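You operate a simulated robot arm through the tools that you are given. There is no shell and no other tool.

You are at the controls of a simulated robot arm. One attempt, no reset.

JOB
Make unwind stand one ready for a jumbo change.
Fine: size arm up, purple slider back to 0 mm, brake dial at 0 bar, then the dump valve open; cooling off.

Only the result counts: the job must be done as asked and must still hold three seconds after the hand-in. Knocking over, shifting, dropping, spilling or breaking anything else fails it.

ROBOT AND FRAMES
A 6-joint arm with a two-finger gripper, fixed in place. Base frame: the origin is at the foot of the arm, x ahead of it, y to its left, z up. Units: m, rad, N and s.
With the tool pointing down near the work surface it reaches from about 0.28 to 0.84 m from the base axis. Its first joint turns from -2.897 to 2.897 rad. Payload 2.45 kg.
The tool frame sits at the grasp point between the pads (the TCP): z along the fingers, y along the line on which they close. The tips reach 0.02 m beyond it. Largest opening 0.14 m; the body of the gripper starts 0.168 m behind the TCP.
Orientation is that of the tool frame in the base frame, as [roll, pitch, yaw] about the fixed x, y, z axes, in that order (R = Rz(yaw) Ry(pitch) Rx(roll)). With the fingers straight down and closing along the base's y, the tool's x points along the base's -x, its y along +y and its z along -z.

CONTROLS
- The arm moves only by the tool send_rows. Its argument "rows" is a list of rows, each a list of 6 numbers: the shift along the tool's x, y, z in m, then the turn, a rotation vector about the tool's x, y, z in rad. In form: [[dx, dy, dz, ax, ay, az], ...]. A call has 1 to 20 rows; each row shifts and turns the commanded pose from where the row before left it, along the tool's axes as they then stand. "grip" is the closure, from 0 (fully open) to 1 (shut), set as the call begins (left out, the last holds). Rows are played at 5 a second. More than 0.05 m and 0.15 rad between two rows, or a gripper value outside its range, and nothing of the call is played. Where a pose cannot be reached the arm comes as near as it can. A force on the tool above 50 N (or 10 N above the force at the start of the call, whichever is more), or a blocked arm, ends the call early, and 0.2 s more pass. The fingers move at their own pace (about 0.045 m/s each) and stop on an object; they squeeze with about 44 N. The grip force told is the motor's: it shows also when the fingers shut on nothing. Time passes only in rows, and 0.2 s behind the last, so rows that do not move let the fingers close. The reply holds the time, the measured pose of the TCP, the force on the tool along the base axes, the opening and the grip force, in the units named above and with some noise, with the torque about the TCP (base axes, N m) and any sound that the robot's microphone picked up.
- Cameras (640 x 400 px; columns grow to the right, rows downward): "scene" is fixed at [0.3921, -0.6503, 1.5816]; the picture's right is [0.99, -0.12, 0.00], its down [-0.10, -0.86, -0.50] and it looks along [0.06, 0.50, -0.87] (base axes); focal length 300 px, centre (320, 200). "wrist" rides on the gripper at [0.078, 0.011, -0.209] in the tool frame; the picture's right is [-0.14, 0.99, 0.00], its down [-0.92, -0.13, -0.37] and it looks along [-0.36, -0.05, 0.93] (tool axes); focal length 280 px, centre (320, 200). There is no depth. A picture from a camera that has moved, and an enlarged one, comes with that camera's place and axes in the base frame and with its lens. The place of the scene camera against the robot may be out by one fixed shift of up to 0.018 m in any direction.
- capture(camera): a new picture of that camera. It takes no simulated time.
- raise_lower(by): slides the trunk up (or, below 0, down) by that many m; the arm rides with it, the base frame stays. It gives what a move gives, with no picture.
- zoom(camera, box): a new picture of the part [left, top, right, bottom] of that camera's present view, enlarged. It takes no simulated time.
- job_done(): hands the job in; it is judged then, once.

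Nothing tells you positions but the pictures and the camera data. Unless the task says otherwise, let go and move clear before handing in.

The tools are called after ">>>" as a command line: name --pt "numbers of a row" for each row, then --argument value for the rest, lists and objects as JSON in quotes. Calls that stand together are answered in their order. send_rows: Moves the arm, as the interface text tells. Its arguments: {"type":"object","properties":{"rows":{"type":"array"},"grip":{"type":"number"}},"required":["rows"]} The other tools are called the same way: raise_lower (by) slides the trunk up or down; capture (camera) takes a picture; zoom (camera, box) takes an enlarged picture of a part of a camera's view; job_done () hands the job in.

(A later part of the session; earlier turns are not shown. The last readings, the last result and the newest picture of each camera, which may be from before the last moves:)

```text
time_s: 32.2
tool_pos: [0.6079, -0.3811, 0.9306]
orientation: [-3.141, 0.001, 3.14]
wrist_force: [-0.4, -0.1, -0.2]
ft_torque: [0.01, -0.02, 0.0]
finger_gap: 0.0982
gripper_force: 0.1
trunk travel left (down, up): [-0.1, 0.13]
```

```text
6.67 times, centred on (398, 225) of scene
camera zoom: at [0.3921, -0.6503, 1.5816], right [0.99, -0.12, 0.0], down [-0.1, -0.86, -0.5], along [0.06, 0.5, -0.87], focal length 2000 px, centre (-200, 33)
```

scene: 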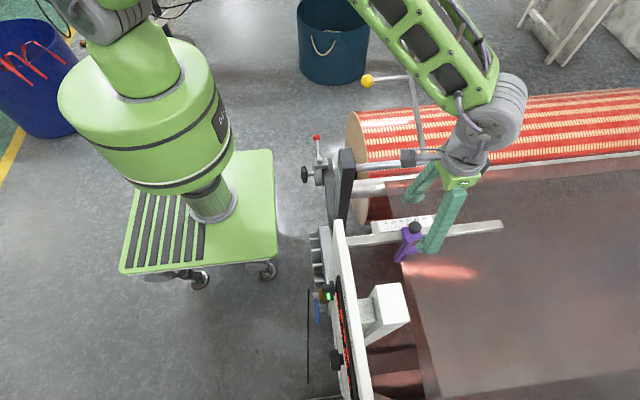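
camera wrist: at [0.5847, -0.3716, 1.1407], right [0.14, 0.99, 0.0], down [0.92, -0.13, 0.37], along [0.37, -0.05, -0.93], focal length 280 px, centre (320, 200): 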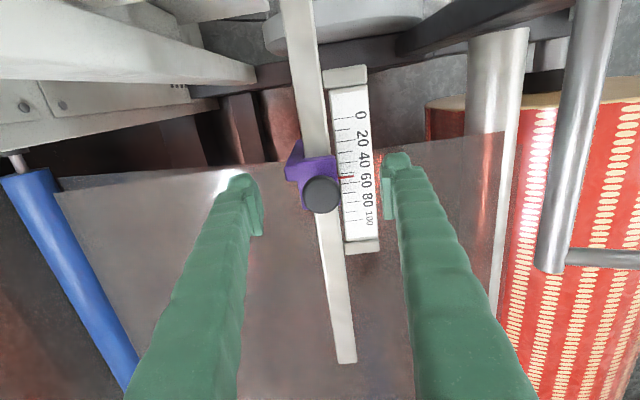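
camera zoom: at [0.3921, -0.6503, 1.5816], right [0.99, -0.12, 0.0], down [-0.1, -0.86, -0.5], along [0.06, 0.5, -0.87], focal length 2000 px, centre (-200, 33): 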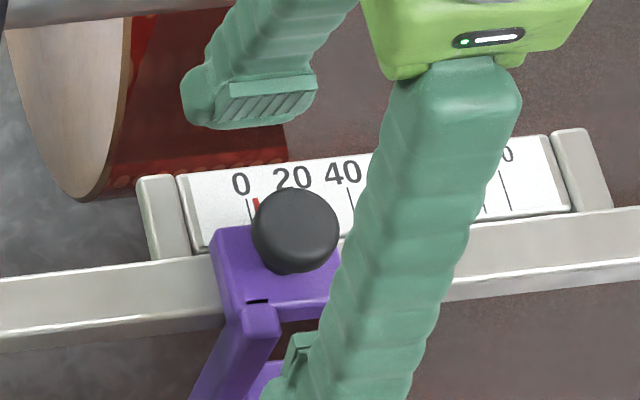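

The slider is near 0, and a 21 N reading at the end suggests it touched a stop. The pointer still seems a few mm off, but that may be parallax, so I'll rise and look from directly above.

>>> send_rows --pt "0 0 -0.03 0 0 0" --pt "0 0 -0.03 0 0 0" --pt "-0.03 0.01 -0.02 0 0 0" --pt "-0.03 0.01 0 0 0 0"

>>> zoom --camera "wrist" --box '[270, 50, 366, 110]'

>>> zoom --camera "scene" --box '[350, 195, 446, 255]'

```text
time_s: 33.2
tool_pos: [0.6698, -0.3607, 1.0109]
orientation: [-3.141, 0.0, 3.14]
wrist_force: [0.6, -0.3, 0.5]
ft_torque: [-0.01, 0.03, 0.02]
finger_gap: 0.0981
gripper_force: 0.1
trunk travel left (down, up): [-0.1, 0.13]
```

```text
6.67 times, centred on (318, 80) of wrist
camera zoom: at [0.5926, -0.3511, 1.2208], right [0.14, 0.99, 0.0], down [0.92, -0.13, 0.37], along [0.36, -0.05, -0.93], focal length 1869 px, centre (333, 1000)
```

zoom: 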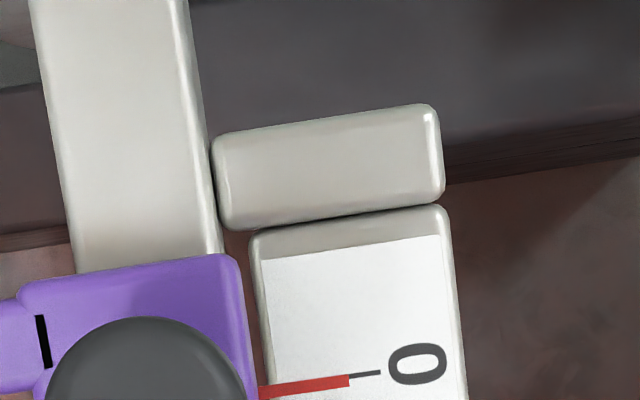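

```text
6.67 times, centred on (398, 225) of scene
camera zoom: at [0.3921, -0.6503, 1.5816], right [0.99, -0.12, 0.0], down [-0.1, -0.86, -0.5], along [0.06, 0.5, -0.87], focal length 2000 px, centre (-200, 33)
```

zoom: 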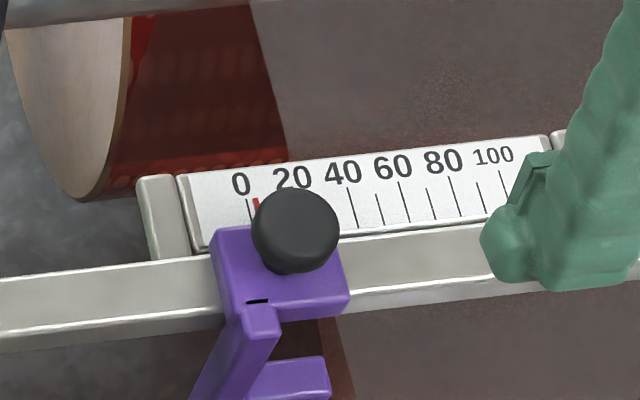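

From above, the pointer lines up with the 0 tick to within about 1 mm. I notice a dark slit on the purple body that I didn't see before, so I'll check it and the EDGE lamp.

>>> zoom --camera "scene" --box '[365, 215, 413, 270]'

>>> zoom --camera "wrist" --box '[220, 60, 348, 140]'

>>> capture --camera "scene"

```text
7.27 times, centred on (389, 242) of scene
camera zoom: at [0.3921, -0.6503, 1.5816], right [0.99, -0.12, 0.0], down [-0.1, -0.86, -0.5], along [0.06, 0.5, -0.87], focal length 2182 px, centre (-182, -109)
```

zoom: 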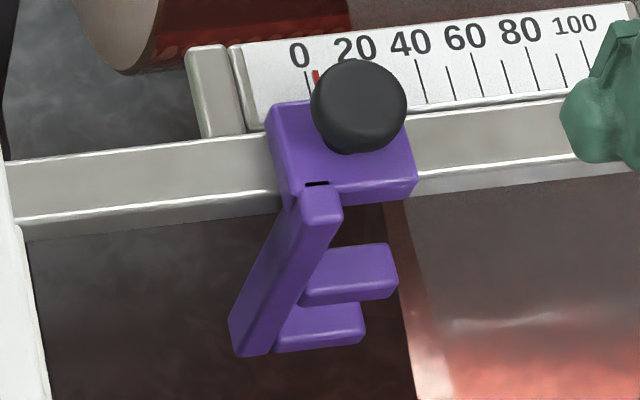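

```text
5.00 times, centred on (284, 100) of wrist
camera zoom: at [0.5926, -0.3511, 1.2208], right [0.14, 0.99, 0.0], down [0.92, -0.13, 0.37], along [0.36, -0.05, -0.93], focal length 1402 px, centre (500, 700)
```

zoom: 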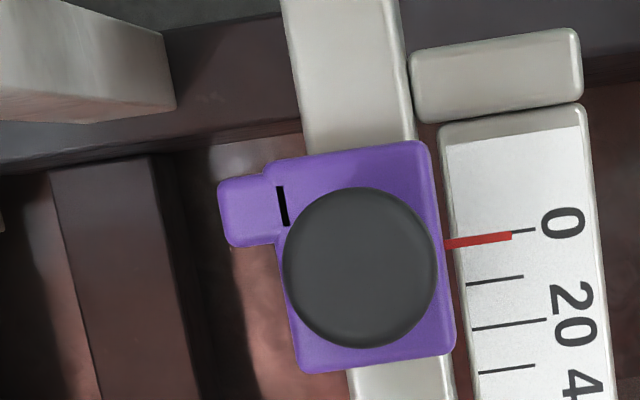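

```text
taken
```

scene: 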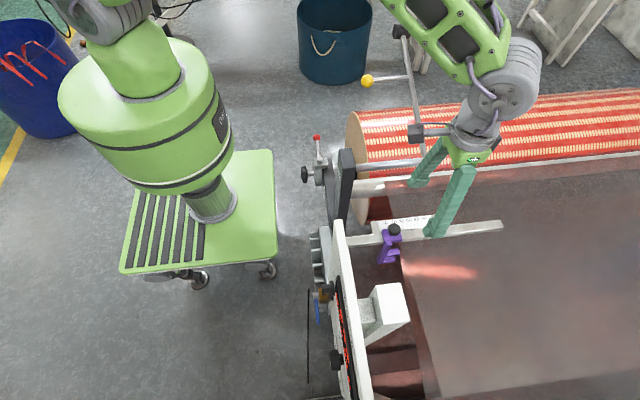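

The lamp has simply gone out because the sensor left the web, and the slider is at 0. Next is the brake dial on the panel face (centre about y −0.633, z 0.895), so I'll rise, back out over the panel and tilt the tool to point at +x.

>>> send_rows --pt "0 0 -0.04 0 0 0" --pt "0 0 -0.04 0 0 0" --pt "0 0 -0.04 0 0 0" --pt "0 0 -0.04 0 0 0" --pt "0 0 -0.04 0 0 0" --pt "0 0 -0.04 0 0 0" --grip 0.3

>>> send_rows --pt "0.042 -0.014 0 0 0 0" --pt "0.042 -0.014 0 0 0 0" --pt "0.042 -0.014 0 0 0 0" --pt "0.042 -0.014 0 0 0 0" --pt "0.042 -0.014 0 0 0 0" --pt "0.042 -0.014 0 0 0 0" --pt "0.042 -0.014 0 0 0 0" --pt "0.042 -0.014 0 0 0 0" --pt "0.042 -0.014 0 0 0 0"

>>> send_rows --pt "0 0 0 0 -0.13 0" --pt "0 0 0 0 -0.13 0" --pt "0 0 0 0 -0.13 0" --pt "0 0 0 0 -0.13 0" --pt "0 0 0 0 -0.13 0" --pt "0 0 0 0 -0.13 0"

>>> capture --camera "wrist"

>>> capture --camera "scene"

```text
time_s: 34.6
tool_pos: [0.6689, -0.3603, 1.2526]
orientation: [-3.141, 0.0, 3.139]
wrist_force: [0.8, 0.5, -0.4]
ft_torque: [-0.04, -0.04, 0.01]
finger_gap: 0.098
gripper_force: 0.1
trunk travel left (down, up): [-0.1, 0.13]
```

```text
time_s: 36.6
tool_pos: [0.2896, -0.4853, 1.252]
orientation: [-3.141, -0.001, 3.141]
wrist_force: [-0.7, 0.4, 1.0]
ft_torque: [0.05, -0.02, -0.01]
finger_gap: 0.0981
gripper_force: 0.1
trunk travel left (down, up): [-0.1, 0.13]
```

```text
time_s: 38.0
tool_pos: [0.2909, -0.4865, 1.2506]
orientation: [-3.14, 0.782, 3.141]
wrist_force: [0.3, 0.3, -0.2]
ft_torque: [-0.01, 0.02, 0.01]
finger_gap: 0.0981
gripper_force: 0.1
trunk travel left (down, up): [-0.1, 0.13]
```

```text
taken
camera wrist: at [0.0889, -0.4767, 1.3449], right [0.1, 0.99, 0.1], down [0.39, -0.13, 0.91], along [0.91, -0.05, -0.4], focal length 280 px, centre (320, 200)
```

wrist: 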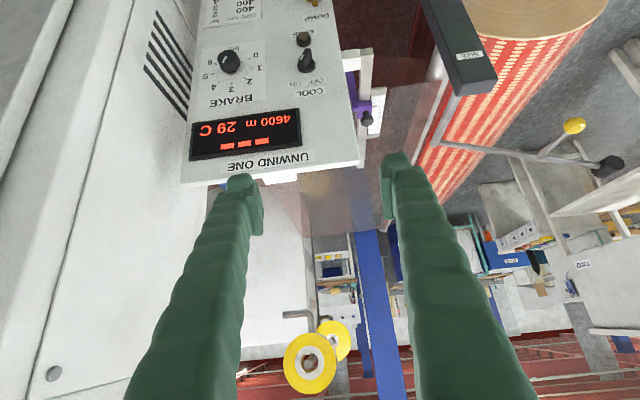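

```text
taken
```

scene: 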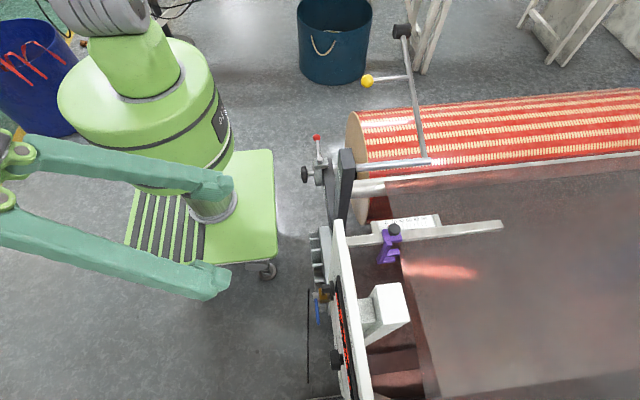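

The sign reads UNWIND ONE, and the display now shows dashes for size since the arm is lifted. I'll tilt the tool fully horizontal in front of the panel.

>>> send_rows --pt "0 0 0 0 -0.1315 0" --pt "0 0 0 0 -0.1315 0" --pt "0 0 0 0 -0.1315 0" --pt "0 0 0 0 -0.1315 0" --pt "0 0 0 0 -0.1315 0" --pt "0 0 0 0 -0.1315 0"

>>> capture --camera "wrist"

>>> capture --camera "scene"

```text
time_s: 39.4
tool_pos: [0.2915, -0.4867, 1.2519]
orientation: [-1.801, 1.57, -1.806]
wrist_force: [0.8, 0.4, 0.2]
ft_torque: [0.01, 0.02, 0.01]
finger_gap: 0.0979
gripper_force: 0.1
trunk travel left (down, up): [-0.1, 0.13]
```

```text
taken
camera wrist: at [0.0829, -0.4771, 1.1735], right [0.0, 0.99, 0.14], down [-0.37, -0.13, 0.92], along [0.93, -0.05, 0.36], focal length 280 px, centre (320, 200)
```

wrist: 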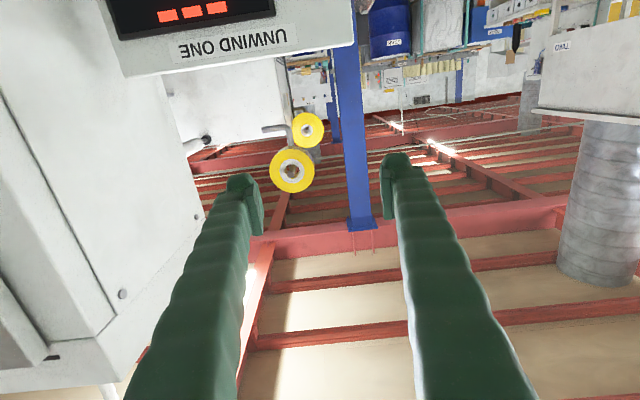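

```text
taken
```

scene: 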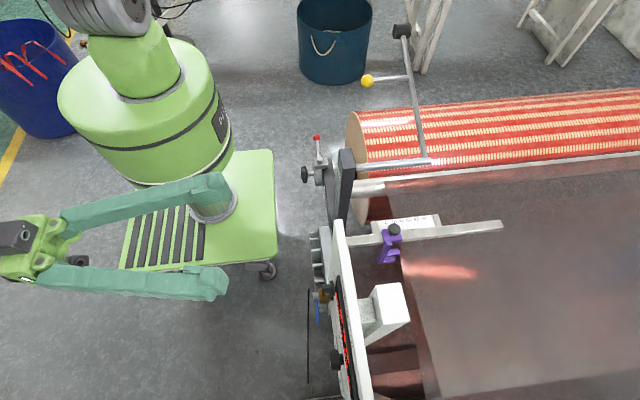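

The tool is horizontal, pointing at the panel. I'll lower it to panel height and move a little to the −y side.

>>> send_rows --pt "0.04 -0.01 0 0 0 0" --pt "0.04 -0.01 0 0 0 0" --pt "0.04 -0.01 0 0 0 0" --pt "0.04 -0.01 0 0 0 0" --pt "0.04 -0.01 0 0 0 0" --pt "0.04 -0.01 0 0 0 0"

>>> capture --camera "wrist"

>>> capture --camera "scene"

```text
time_s: 40.8
tool_pos: [0.2899, -0.548, 1.0121]
orientation: [-2.556, 1.569, -2.556]
wrist_force: [-0.2, 0.0, 0.6]
ft_torque: [0.01, 0.01, 0.02]
finger_gap: 0.0979
gripper_force: 0.0
trunk travel left (down, up): [-0.1, 0.13]
```

```text
taken
camera wrist: at [0.0823, -0.537, 0.9335], right [0.0, 0.99, 0.14], down [-0.37, -0.13, 0.92], along [0.93, -0.05, 0.36], focal length 280 px, centre (320, 200)
```

wrist: 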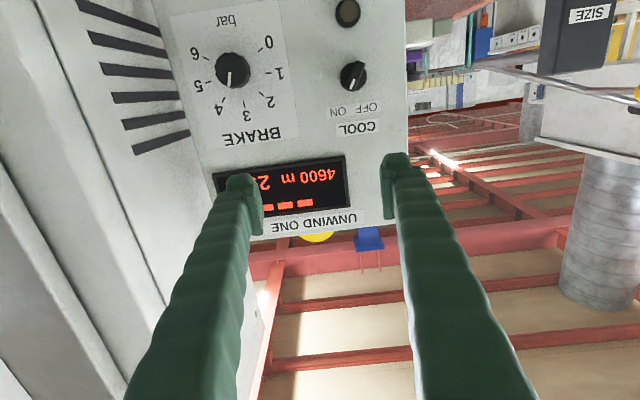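

```text
taken
```

scene: 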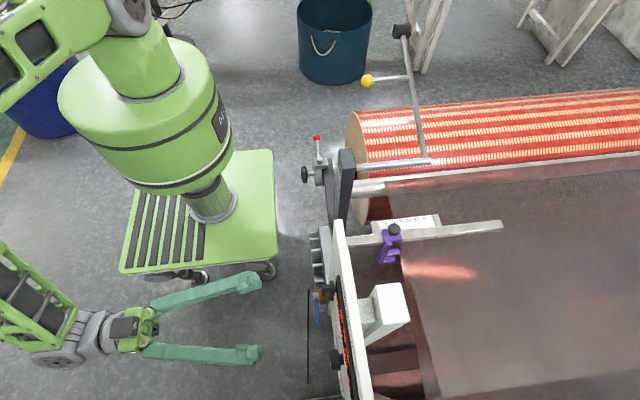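

The arm reaches this pose comfortably. I'll go down to dial height and zoom in on the knobs.

>>> send_rows --pt "0.04 -0.01 0 0 0 0" --pt "0.04 -0.01 0 0 0 0" --pt "0.04 -0.01 0 0 0 0"

>>> capture --camera "wrist"

>>> zoom --camera "wrist" --box '[160, 80, 400, 230]'

>>> zoom --camera "wrist" --box '[200, 0, 440, 120]'

```text
time_s: 41.6
tool_pos: [0.2888, -0.5749, 0.8912]
orientation: [-2.701, 1.567, -2.703]
wrist_force: [0.5, -1.0, 0.5]
ft_torque: [0.02, 0.03, -0.03]
finger_gap: 0.098
gripper_force: 0.0
trunk travel left (down, up): [-0.1, 0.13]
```

```text
taken
camera wrist: at [0.0813, -0.5665, 0.8142], right [0.0, 0.99, 0.14], down [-0.37, -0.13, 0.92], along [0.93, -0.05, 0.36], focal length 280 px, centre (320, 200)
```

wrist: 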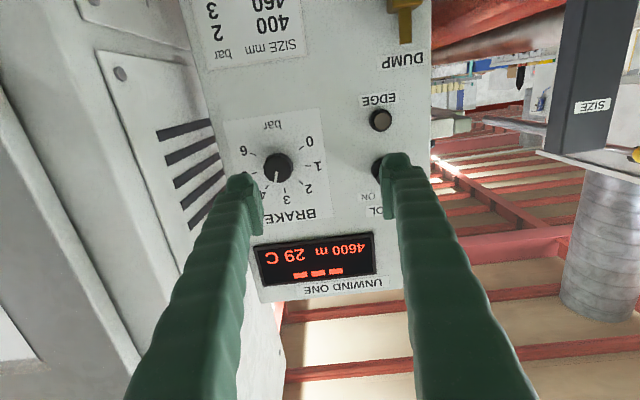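

```text
2.67 times, centred on (280, 155) of wrist
camera zoom: at [0.0813, -0.5665, 0.8142], right [0.0, 0.99, 0.14], down [-0.37, -0.13, 0.92], along [0.93, -0.05, 0.36], focal length 748 px, centre (427, 320)
```

zoom: 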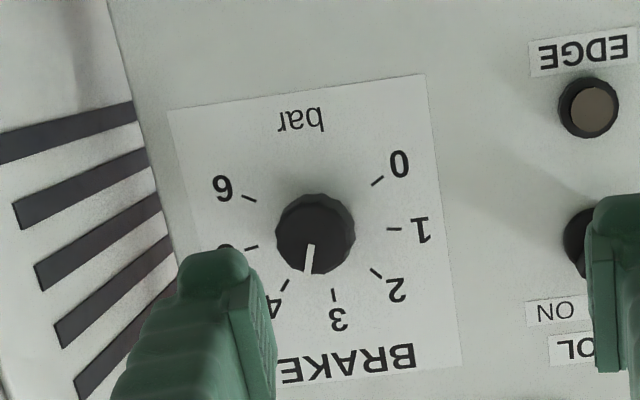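

```text
2.67 times, centred on (320, 60) of wrist
camera zoom: at [0.0813, -0.5665, 0.8142], right [0.0, 0.99, 0.14], down [-0.37, -0.13, 0.92], along [0.93, -0.05, 0.36], focal length 748 px, centre (320, 573)
```

zoom: 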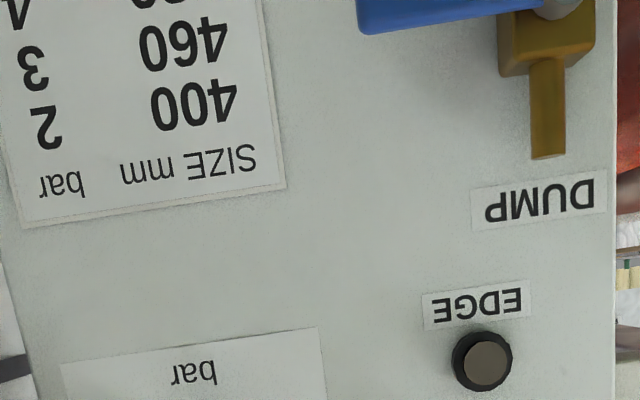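

The brake pointer is at about 3.5, with 0 some 140° counter-clockwise, and the knob front is near [0.43, −0.632, 0.897]. I'll line up with the knob axis and pre-rotate the wrist so that one grip can cover the whole turn.

>>> send_rows --pt "-0.005 -0.029 0.0 0 0 0" --pt "0 -0.029 0 0 0 0.1" --pt "0 0 0 0 0 0.14" --pt "0 0 0 0 0 0.14" --pt "0 0 0 0 0 0.14" --pt "0 0 0 0 0 0.14" --pt "0 0 0 0 0 0.14" --pt "0 0 0 0 0 0.14" --pt "0 0 0 0 0 0.14" --pt "0 0 0 0 0 0.14" --grip 0.4

>>> capture --camera "wrist"

>>> capture --camera "scene"

```text
time_s: 43.8
tool_pos: [0.2889, -0.6343, 0.8969]
orientation: [1.572, 0.35, 1.572]
wrist_force: [0.7, 0.2, -0.1]
ft_torque: [-0.01, 0.01, 0.0]
finger_gap: 0.0841
gripper_force: 0.0
trunk travel left (down, up): [-0.1, 0.13]
```

```text
taken
camera wrist: at [0.0821, -0.5586, 0.8809], right [0.0, 0.21, 0.98], down [-0.37, -0.91, 0.2], along [0.93, -0.36, 0.08], focal length 280 px, centre (320, 200)
```

wrist: 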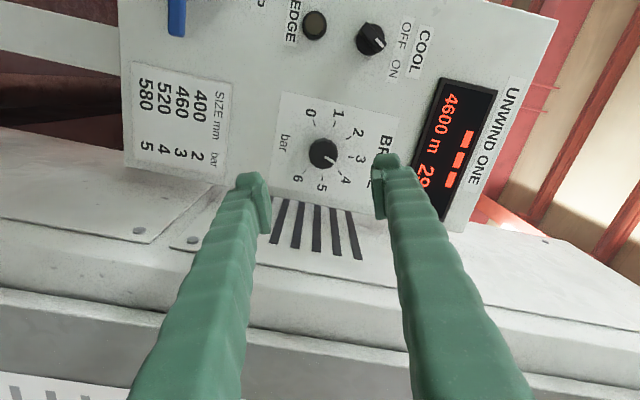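

```text
taken
```

scene: 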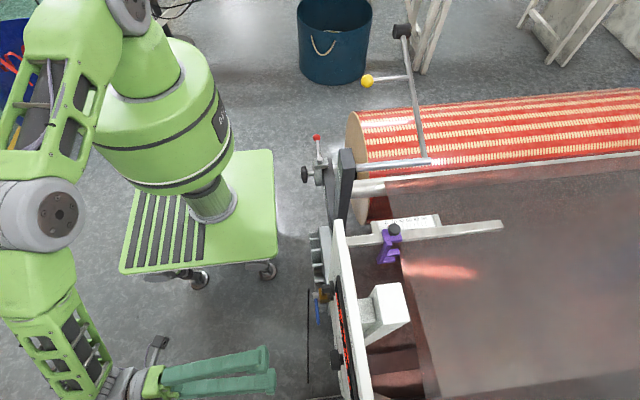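

The pre-rotation worked. I'll zoom to check the tool axis against the knob centre: a well-aligned knob front should appear at about (320, 155).

>>> zoom --camera "wrist" --box '[256, 80, 416, 230]'

>>> zoom --camera "wrist" --box '[120, 0, 440, 100]'

```text
2.67 times, centred on (336, 155) of wrist
camera zoom: at [0.0821, -0.5586, 0.8809], right [0.0, 0.21, 0.98], down [-0.37, -0.91, 0.2], along [0.93, -0.36, 0.08], focal length 748 px, centre (277, 320)
```

zoom: 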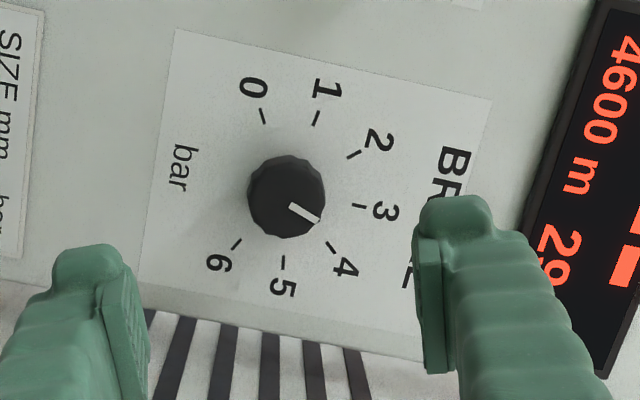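

```text
2.00 times, centred on (280, 50) of wrist
camera zoom: at [0.0821, -0.5586, 0.8809], right [0.0, 0.21, 0.98], down [-0.37, -0.91, 0.2], along [0.93, -0.36, 0.08], focal length 561 px, centre (400, 500)
```

zoom: 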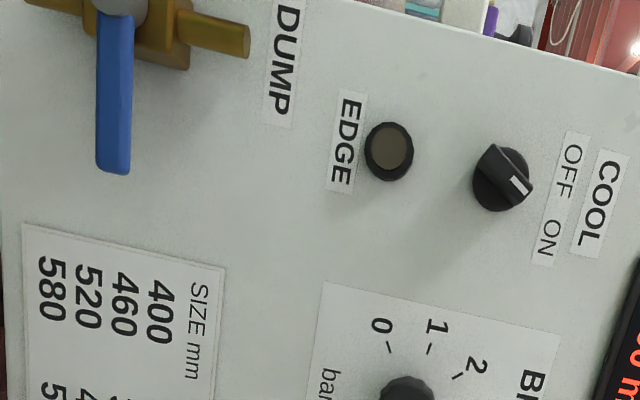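

Offset is about 4 mm in y and z, which I'll correct. COOL clearly points to ON and the dump lever is horizontal (closed). I'm advancing on the brake knob with fingers open.

>>> send_rows --pt "0.0019 0.005 0.03 0 0 0" --pt "0 0 0.03 0 0 0" --pt "0 0 0.03 0 0 0" --pt "0 0 0.015 0 0 0" --grip 0.45

>>> capture --camera "wrist"

>>> zoom --camera "scene" --box '[240, 270, 400, 400]'

```text
time_s: 44.8
tool_pos: [0.3952, -0.6318, 0.8999]
orientation: [1.574, 0.353, 1.57]
wrist_force: [-0.2, 1.4, -0.2]
ft_torque: [0.03, 0.03, 0.03]
finger_gap: 0.0769
gripper_force: 0.0
trunk travel left (down, up): [-0.1, 0.13]
```

```text
taken
camera wrist: at [0.1882, -0.5553, 0.8843], right [0.0, 0.21, 0.98], down [-0.37, -0.91, 0.2], along [0.93, -0.36, 0.08], focal length 280 px, centre (320, 200)
```

wrist: 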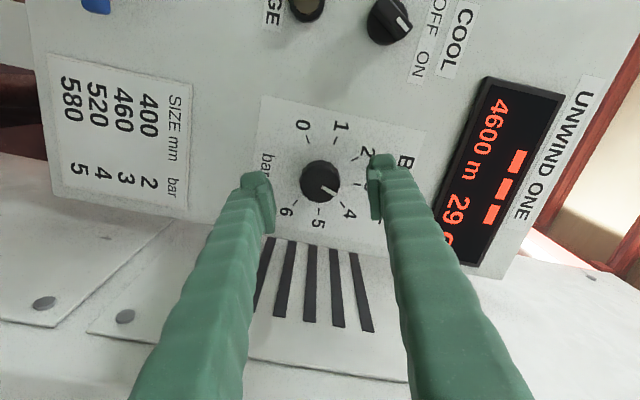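

```text
3.08 times, centred on (320, 335) of scene
camera zoom: at [0.3921, -0.6503, 1.5816], right [0.99, -0.12, 0.0], down [-0.1, -0.86, -0.5], along [0.06, 0.5, -0.87], focal length 923 px, centre (320, -215)
```

zoom: 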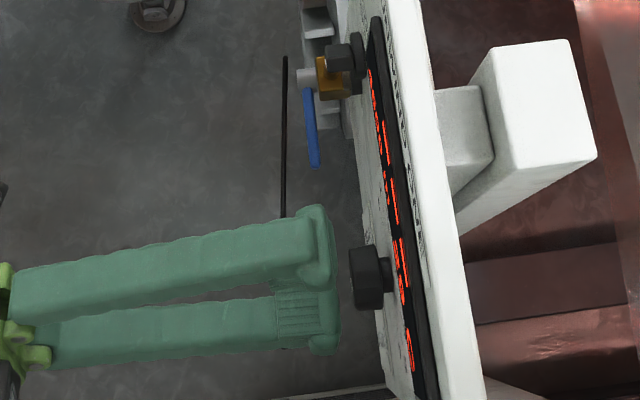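

The knob is now centred exactly on the tool axis. I'll move in the last 3 cm slowly, with the tips staying short of the panel.

>>> send_rows --pt "0 0 0.015 0 0 0" --pt "0 0 0.01 0 0 0" --pt "0 0 0.005 0 0 0"

>>> zoom --camera "wrist" --box '[220, 100, 420, 250]'

>>> zoom --camera "scene" --box '[290, 320, 386, 400]'

```text
time_s: 45.6
tool_pos: [0.4254, -0.6305, 0.901]
orientation: [1.573, 0.352, 1.568]
wrist_force: [-0.6, 0.1, -0.3]
ft_torque: [0.0, -0.01, 0.01]
finger_gap: 0.0767
gripper_force: 0.0
trunk travel left (down, up): [-0.1, 0.13]
```

```text
2.67 times, centred on (320, 175) of wrist
camera zoom: at [0.217, -0.5555, 0.8846], right [0.0, 0.21, 0.98], down [-0.37, -0.91, 0.2], along [0.93, -0.36, 0.08], focal length 748 px, centre (320, 267)
```

zoom: 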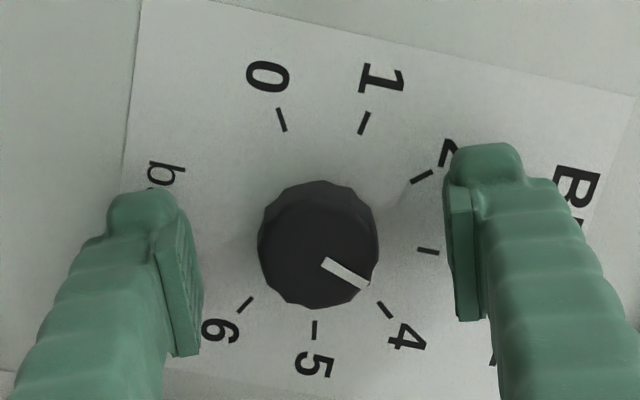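

```text
5.00 times, centred on (338, 360) of scene
camera zoom: at [0.3921, -0.6503, 1.5816], right [0.99, -0.12, 0.0], down [-0.1, -0.86, -0.5], along [0.06, 0.5, -0.87], focal length 1500 px, centre (230, -600)
```

zoom: 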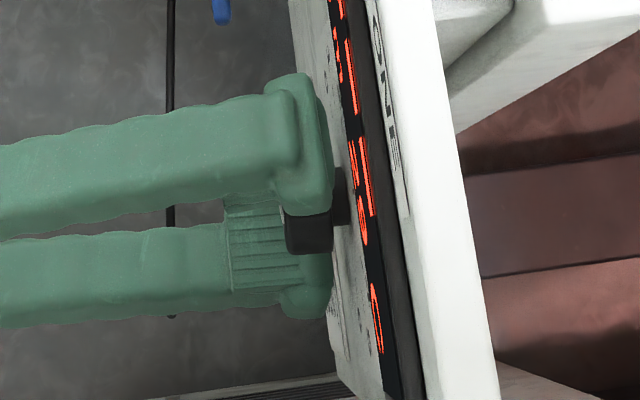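

The knob is between the pads and well centred. I'm closing on it.

>>> send_rows --pt "0 0 0 0 0 0" --pt "0 0 0 0 0 0" --pt "0 0 0 0 0 0" --pt "0 0 0 0 0 0" --pt "0 0 0 0 0 0" --grip 1

>>> send_rows --pt "0 0 0 0 0 -0.05" --pt "0 0 0 0 0 -0.08" --pt "0 0 0 0 0 -0.1" --pt "0 0 0 0 0 0"

>>> zoom --camera "wrist" --box '[220, 100, 420, 250]'

```text
time_s: 46.8
tool_pos: [0.4252, -0.6308, 0.8995]
orientation: [1.575, 0.352, 1.571]
wrist_force: [0.7, -1.9, -4.0]
ft_torque: [0.01, 0.02, -0.12]
finger_gap: 0.0367
gripper_force: 44.9
trunk travel left (down, up): [-0.1, 0.13]
```

```text
time_s: 47.8
tool_pos: [0.4252, -0.6322, 0.9002]
orientation: [1.575, 0.581, 1.57]
wrist_force: [-1.0, 0.3, -8.1]
ft_torque: [0.03, -0.07, -0.26]
finger_gap: 0.0368
gripper_force: 45.4
trunk travel left (down, up): [-0.1, 0.13]
```

```text
2.67 times, centred on (320, 175) of wrist
camera zoom: at [0.217, -0.5616, 0.867], right [0.0, 0.43, 0.9], down [-0.37, -0.84, 0.4], along [0.93, -0.33, 0.16], focal length 748 px, centre (320, 267)
```

zoom: 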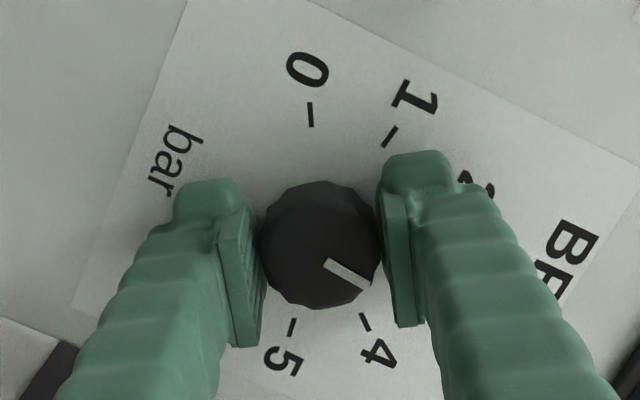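

The knob turns with the gripper. I'll keep turning counter-clockwise and check before reaching 0.

>>> send_rows --pt "0 0 0 0 0 -0.13" --pt "0 0 0 0 0 -0.13" --pt "0 0 0 0 0 -0.13" --pt "0 0 0 0 0 -0.13" --pt "0 0 0 0 0 -0.13" --pt "0 0 0 0 0 -0.13" --pt "0 0 0 0 0 -0.13" --pt "0 0 0 0 0 -0.13"

>>> zoom --camera "wrist" --box '[220, 100, 420, 250]'

```text
time_s: 49.6
tool_pos: [0.4245, -0.6328, 0.9002]
orientation: [-1.623, 1.517, -1.625]
wrist_force: [-0.8, -6.5, -10.0]
ft_torque: [-0.01, 0.09, -0.13]
finger_gap: 0.0364
gripper_force: 45.3
trunk travel left (down, up): [-0.1, 0.13]
```

```text
2.67 times, centred on (320, 175) of wrist
camera zoom: at [0.2169, -0.6263, 0.8221], right [0.0, 1.0, 0.09], down [-0.37, -0.08, 0.93], along [0.93, -0.03, 0.36], focal length 748 px, centre (320, 267)
```

zoom: 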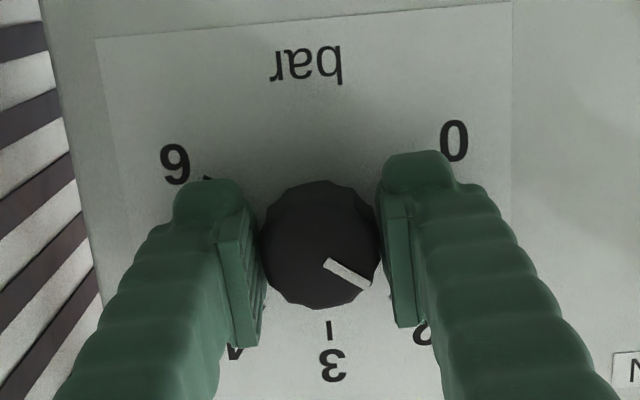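

The dial reads about 1.8 now. I'll turn further towards 0 and check again.

>>> send_rows --pt "0 0 0 0 0 -0.13" --pt "0 0 0 0 0 -0.13" --pt "0 0 0 0 0 -0.13" --pt "0 0 0 0 0 -0.13" --pt "0 0 0 0 0 -0.13" --pt "0 0 0 0 0 -0.13" --pt "0 0 0 0 0 -0.13" --pt "0 0 0 0 0 -0.13"

>>> zoom --camera "wrist" --box '[220, 100, 420, 250]'

>>> capture --camera "scene"

```text
time_s: 50.5
tool_pos: [0.4275, -0.638, 0.8907]
orientation: [-1.563, 1.119, -1.532]
wrist_force: [-6.2, 18.8, 10.0]
ft_torque: [-0.09, -1.12, 0.8]
finger_gap: 0.0369
gripper_force: 45.2
out of reach, approached as far as the arm can: row 3, 4
trunk travel left (down, up): [-0.1, 0.13]
stopped in row 4: the force on the tool passed its limit at 72 N (the readings are from after the stop); the commanded pose is now the measured one
```

```text
2.67 times, centred on (320, 175) of wrist
camera zoom: at [0.22, -0.6697, 0.8161], right [-0.03, 0.95, -0.31], down [-0.38, 0.28, 0.88], along [0.92, 0.15, 0.35], focal length 748 px, centre (320, 267)
```

zoom: 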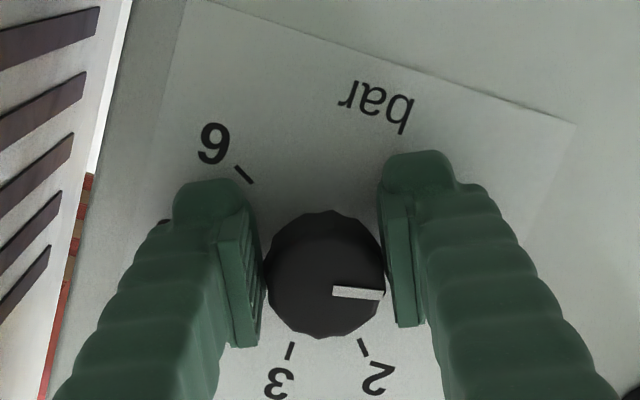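

```text
taken
```

scene: 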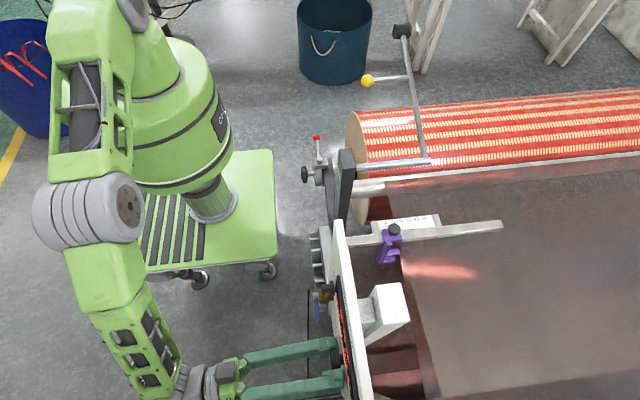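

I reached a wrist joint limit partway through the turn. I'll release, back straight out, rotate the wrist back and take a second grip.

>>> send_rows --pt "0 0 0 0 0 0" --pt "0 0 0 0 0 0" --pt "0 0 0 0 0 0" --pt "0 0 0 0 0 0" --pt "0 0 0 0 0 0" --grip 0.45

>>> zoom --camera "wrist" --box '[220, 100, 420, 250]'

```text
time_s: 51.7
tool_pos: [0.4266, -0.6396, 0.8881]
orientation: [-1.575, 1.117, -1.544]
wrist_force: [0.0, 0.3, 0.5]
ft_torque: [0.01, 0.01, 0.0]
finger_gap: 0.0772
gripper_force: 0.1
trunk travel left (down, up): [-0.1, 0.13]
```

```text
2.67 times, centred on (320, 175) of wrist
camera zoom: at [0.2201, -0.6719, 0.8147], right [-0.03, 0.95, -0.31], down [-0.38, 0.28, 0.88], along [0.93, 0.14, 0.35], focal length 748 px, centre (320, 267)
```

zoom: 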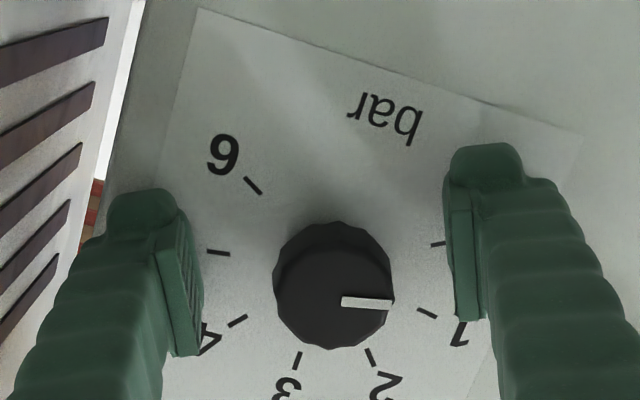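

The dial now reads about 0.5 and the knob held its place. I'll back out 5 cm, straighten the tool and rotate the wrist back for a second grip.

>>> send_rows --pt "0 0 -0.03 0 0 0" --pt "0 0 -0.03 0.0275 0.0134 0" --pt "0 0 0 0 0 0.13" --pt "0 0 0 0 0 0.13" --pt "0 0 0 0 0 0.13" --pt "0 0 0 0 0 0.13" --pt "0 0 0 0 0 0.13" --pt "0 0 0 0 0 0.13" --pt "0 0 0 0 0 0.13" --pt "0 0 0 0 0 0.13"

>>> capture --camera "wrist"

```text
time_s: 53.9
tool_pos: [0.3665, -0.6486, 0.8878]
orientation: [1.573, 0.98, 1.57]
wrist_force: [0.4, -0.1, 0.5]
ft_torque: [0.02, 0.01, -0.02]
finger_gap: 0.077
gripper_force: 0.1
out of reach, approached as far as the arm can: row 2
trunk travel left (down, up): [-0.1, 0.13]
```

```text
taken
camera wrist: at [0.159, -0.5969, 0.8292], right [0.0, 0.75, 0.66], down [-0.37, -0.62, 0.69], along [0.93, -0.25, 0.27], focal length 280 px, centre (320, 200)
```

wrist: 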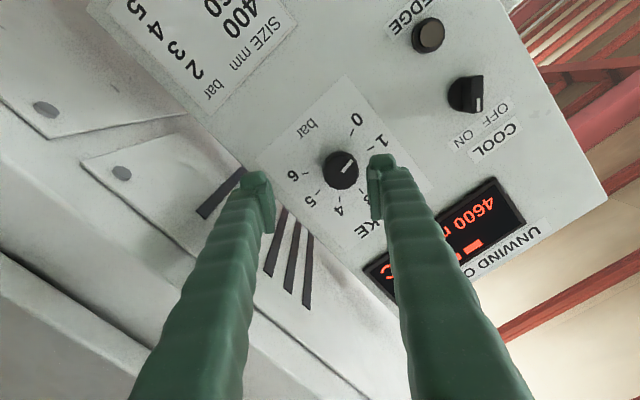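

The tool is straight again with the wrist rotated. I'll re-centre on the knob and read the dial before gripping.

>>> send_rows --pt "-0.0018 0.02 0 0 0 0" --pt "0 0 0.02 0 0 0" --pt "0 0 0.01 0 0 0"

>>> zoom --camera "wrist" --box '[220, 100, 420, 250]'

```text
time_s: 54.7
tool_pos: [0.3987, -0.634, 0.9006]
orientation: [1.574, 0.986, 1.572]
wrist_force: [-0.2, -0.3, 0.2]
ft_torque: [-0.01, -0.03, 0.01]
finger_gap: 0.0772
gripper_force: 0.0
trunk travel left (down, up): [-0.1, 0.13]
```

```text
2.67 times, centred on (320, 175) of wrist
camera zoom: at [0.1903, -0.5819, 0.8421], right [0.0, 0.75, 0.66], down [-0.37, -0.62, 0.7], along [0.93, -0.25, 0.27], focal length 748 px, centre (320, 267)
```

zoom: 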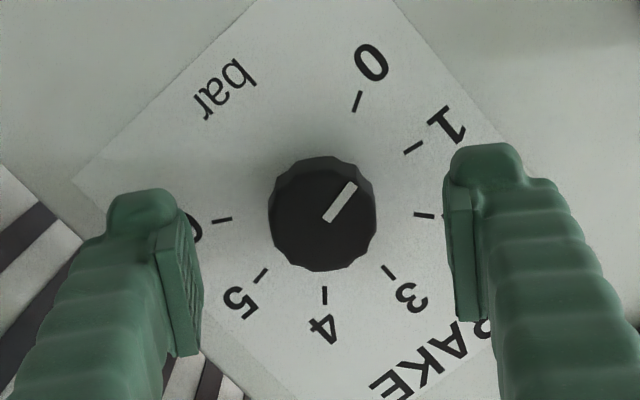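

The dial reads 0.5, so about 21° remain. I'm advancing, gripping, and turning that amount.

>>> send_rows --pt "0 0 0.0135 0 0 0" --pt "0 0 0.0135 0 0 0" --pt "0 0 0 0 0 0"

>>> send_rows --pt "0 0 0 0 0 0" --pt "0 0 0 0 0 0" --pt "0 0 0 0 0 0" --pt "0 0 0 0 0 0" --grip 1

>>> send_rows --pt "0 0 0 0 0 -0.1" --pt "0 0 0 0 0 -0.1" --pt "0 0 0 0 0 -0.1" --pt "0 0 0 0 0 -0.06" --pt "0 0 0 0 0 0"

>>> zoom --camera "wrist" --box '[220, 100, 420, 250]'

```text
time_s: 55.5
tool_pos: [0.4268, -0.6322, 0.9015]
orientation: [1.574, 0.984, 1.57]
wrist_force: [0.6, 0.2, -0.1]
ft_torque: [-0.01, 0.0, -0.01]
finger_gap: 0.077
gripper_force: 0.0
trunk travel left (down, up): [-0.1, 0.13]
```

```text
time_s: 56.5
tool_pos: [0.4247, -0.6325, 0.901]
orientation: [1.573, 0.983, 1.569]
wrist_force: [0.9, 3.0, 1.7]
ft_torque: [-0.03, -0.04, 0.05]
finger_gap: 0.037
gripper_force: 37.6
trunk travel left (down, up): [-0.1, 0.13]
```

```text
time_s: 57.7
tool_pos: [0.4245, -0.6325, 0.9004]
orientation: [1.578, 1.346, 1.576]
wrist_force: [7.2, 5.4, 4.3]
ft_torque: [0.44, -0.18, 0.1]
finger_gap: 0.0369
gripper_force: 44.8
trunk travel left (down, up): [-0.1, 0.13]
```

```text
2.67 times, centred on (320, 175) of wrist
camera zoom: at [0.2168, -0.6051, 0.8274], right [0.0, 0.93, 0.36], down [-0.37, -0.33, 0.87], along [0.93, -0.13, 0.34], focal length 748 px, centre (320, 267)
```

zoom: 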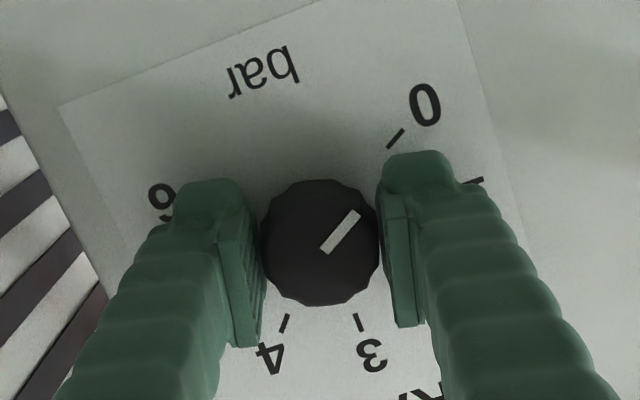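

The mark now points at the 0 tick, and a 0.44 N·m reaction suggests the end stop. I'll release, back out and verify.

>>> send_rows --pt "0 0 0 0 0 0" --pt "0 0 0 0 0 0" --pt "0 0 0 0 0 0" --pt "0 0 0 0 0 0" --pt "0 0 -0.03 0 0 0" --pt "0 0 -0.03 0 0 0" --pt "0 0 -0.04 0 0 0" --grip 0.45

>>> capture --camera "wrist"

>>> zoom --camera "wrist" --box '[250, 80, 410, 200]'

```text
time_s: 59.3
tool_pos: [0.324, -0.6321, 0.9009]
orientation: [1.577, 1.343, 1.577]
wrist_force: [0.5, -0.9, -1.0]
ft_torque: [-0.02, 0.02, -0.01]
finger_gap: 0.0771
gripper_force: 0.2
trunk travel left (down, up): [-0.1, 0.13]
```

```text
taken
camera wrist: at [0.1162, -0.6047, 0.8278], right [0.0, 0.93, 0.36], down [-0.37, -0.33, 0.87], along [0.93, -0.13, 0.34], focal length 280 px, centre (320, 200)
```

wrist: 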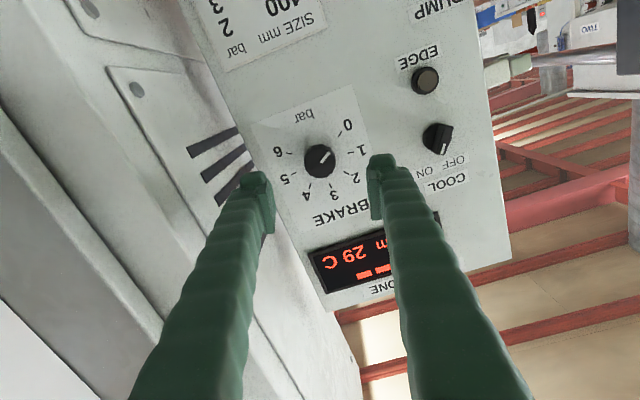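

```text
3.33 times, centred on (330, 140) of wrist
camera zoom: at [0.1162, -0.6047, 0.8278], right [0.0, 0.93, 0.36], down [-0.37, -0.33, 0.87], along [0.93, -0.13, 0.34], focal length 935 px, centre (287, 400)
```

zoom: 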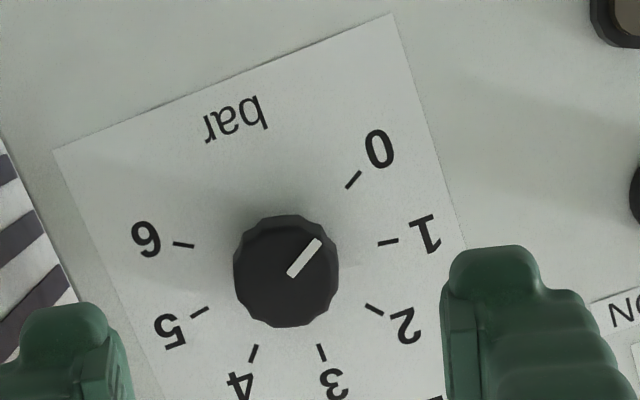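

The brake is at 0. Next is the dump valve at the lower part of the panel; I'll level the wrist and drop down to look at it.

>>> send_rows --pt "0 0 -0.01 0 0 -0.114" --pt "0 0 -0.01 0 0 -0.114" --pt "0.03 0.026 0 0 0 0" --pt "0.03 0.026 0 0 0 0" --pt "0.03 0.026 0 0 0 0" --pt "0.03 0.026 0 0 0 0" --pt "0.03 0.026 0 0 0 0" --grip 0.45

>>> capture --camera "wrist"

>>> zoom --camera "wrist" --box '[220, 60, 460, 220]'

>>> zoom --camera "scene" --box '[270, 260, 400, 360]'

```text
time_s: 60.9
tool_pos: [0.3036, -0.5035, 0.7489]
orientation: [-2.087, 1.567, -2.091]
wrist_force: [-0.1, -0.5, -0.3]
ft_torque: [-0.01, 0.0, -0.02]
finger_gap: 0.0769
gripper_force: 0.0
trunk travel left (down, up): [-0.1, 0.13]
```

```text
taken
camera wrist: at [0.096, -0.4936, 0.6715], right [0.0, 0.99, 0.14], down [-0.37, -0.12, 0.92], along [0.93, -0.05, 0.36], focal length 280 px, centre (320, 200)
```

wrist: 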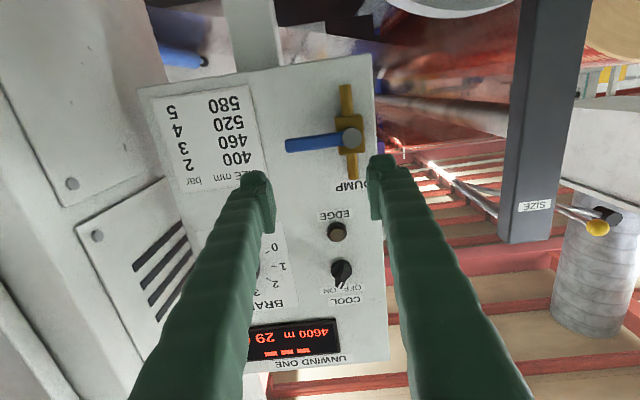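

```text
2.50 times, centred on (340, 140) of wrist
camera zoom: at [0.096, -0.4936, 0.6715], right [0.0, 0.99, 0.14], down [-0.37, -0.12, 0.92], along [0.93, -0.05, 0.36], focal length 701 px, centre (270, 350)
```

zoom: 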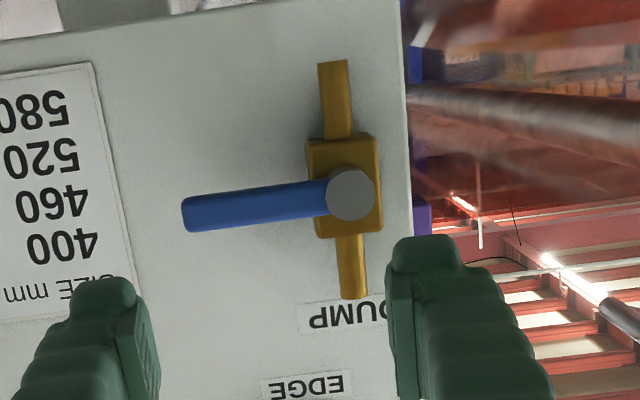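

```text
4.00 times, centred on (335, 310) of scene
camera zoom: at [0.3921, -0.6503, 1.5816], right [0.99, -0.12, 0.0], down [-0.1, -0.86, -0.5], along [0.06, 0.5, -0.87], focal length 1200 px, centre (260, -240)
```

zoom: 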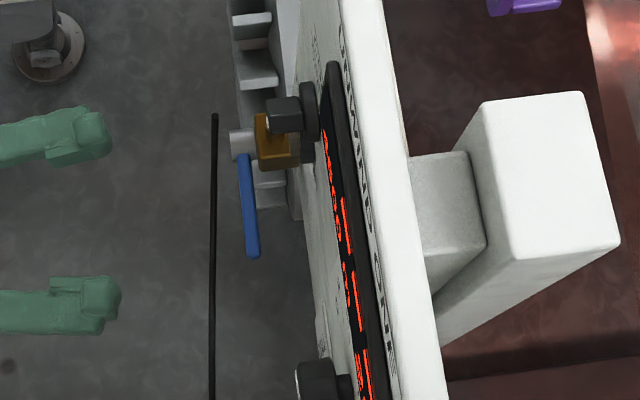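

The valve is clear: a vertical brass pipe with the pivot at about [0.414, −0.464, 0.725], and the blue lever pointing to −y, about 8 cm long. I'll shut the fingers, place them just below the lever and test gently which way it turns, upward first.

>>> send_rows --pt "0.03 -0.006 0 0 0 0" --pt "0.031 -0.006 0 0 0 0" --pt "0 0 0.03 0 0 0" --pt "0 0 0.03 0 0 0" --pt "0 0 0 0 0 0" --pt "0 0 0 0 0 0" --grip 1

>>> capture --camera "wrist"

>>> zoom --camera "scene" --box '[270, 260, 400, 360]'

```text
time_s: 62.3
tool_pos: [0.3637, -0.5079, 0.7088]
orientation: [-2.276, 1.57, -2.279]
wrist_force: [-0.1, -0.1, 0.5]
ft_torque: [-0.01, 0.0, 0.03]
finger_gap: 0.0
gripper_force: 29.4
out of reach, approached as far as the arm can: row 2
trunk travel left (down, up): [-0.1, 0.13]
```

```text
taken
camera wrist: at [0.156, -0.4989, 0.6321], right [0.0, 0.99, 0.14], down [-0.37, -0.13, 0.92], along [0.93, -0.05, 0.36], focal length 280 px, centre (320, 200)
```

wrist: 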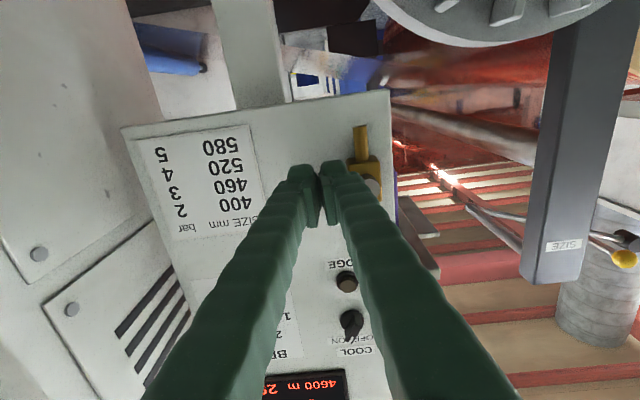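

```text
4.00 times, centred on (335, 310) of scene
camera zoom: at [0.3921, -0.6503, 1.5816], right [0.99, -0.12, 0.0], down [-0.1, -0.86, -0.5], along [0.06, 0.5, -0.87], focal length 1200 px, centre (260, -240)
```

zoom: 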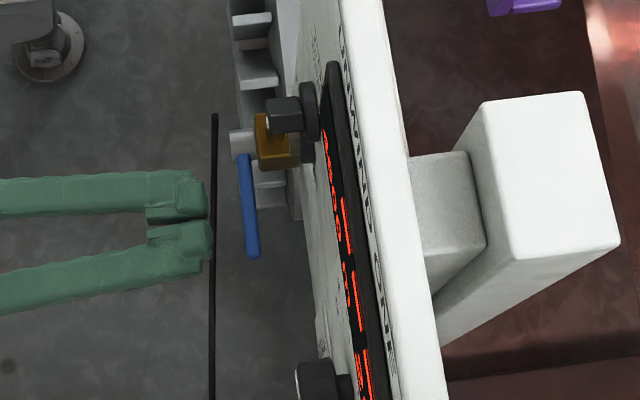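

The arm can't go below about z 0.71 here, but the trunk can slide down. I'll lower the trunk by 6 cm, as the fingers are clear in front of the lever.

>>> raise_lower --by -0.06

>>> capture --camera "scene"

>>> capture --camera "wrist"

```text
time_s: 63.3
tool_pos: [0.3636, -0.5076, 0.6511]
orientation: [-2.244, 1.57, -2.245]
wrist_force: [-0.2, 0.5, -0.2]
ft_torque: [0.0, 0.01, -0.01]
finger_gap: 0.0
gripper_force: 29.2
trunk travel left (down, up): [-0.04, 0.19]
```

```text
taken
```

scene: 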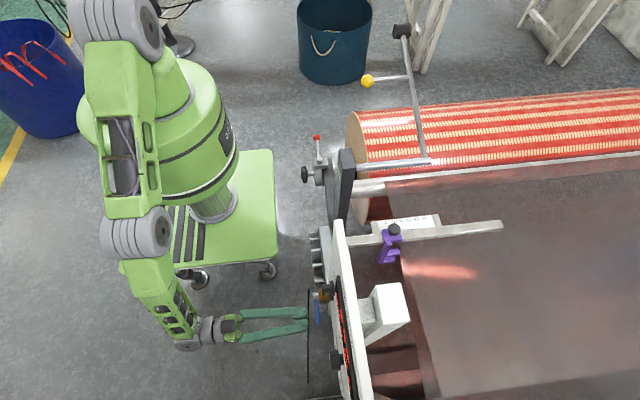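

```text
taken
camera wrist: at [0.1559, -0.4991, 0.5723], right [0.0, 0.99, 0.14], down [-0.37, -0.13, 0.92], along [0.93, -0.05, 0.36], focal length 280 px, centre (320, 200)
```

wrist: 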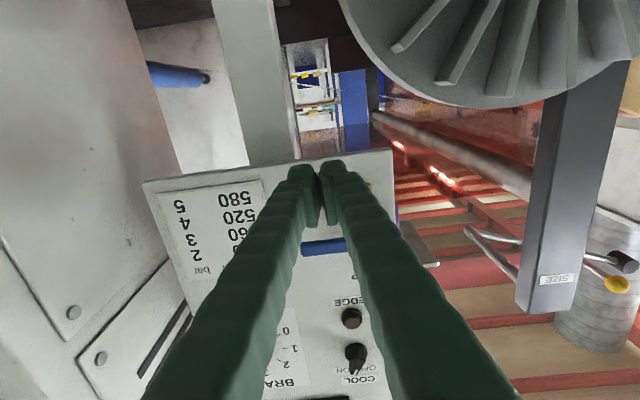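

The trunk is down 6 cm and the lever is visible just above the fingers. I'll move up a little and advance under the lever.

>>> send_rows --pt "-0.01 -0.01 0 0 0 0" --pt "0 0 0 0 0 0"

```text
time_s: 63.9
tool_pos: [0.3638, -0.5192, 0.6594]
orientation: [-2.263, 1.568, -2.265]
wrist_force: [-0.5, -0.3, 0.2]
ft_torque: [-0.01, -0.02, -0.03]
finger_gap: 0.0001
gripper_force: 29.7
trunk travel left (down, up): [-0.04, 0.19]
```

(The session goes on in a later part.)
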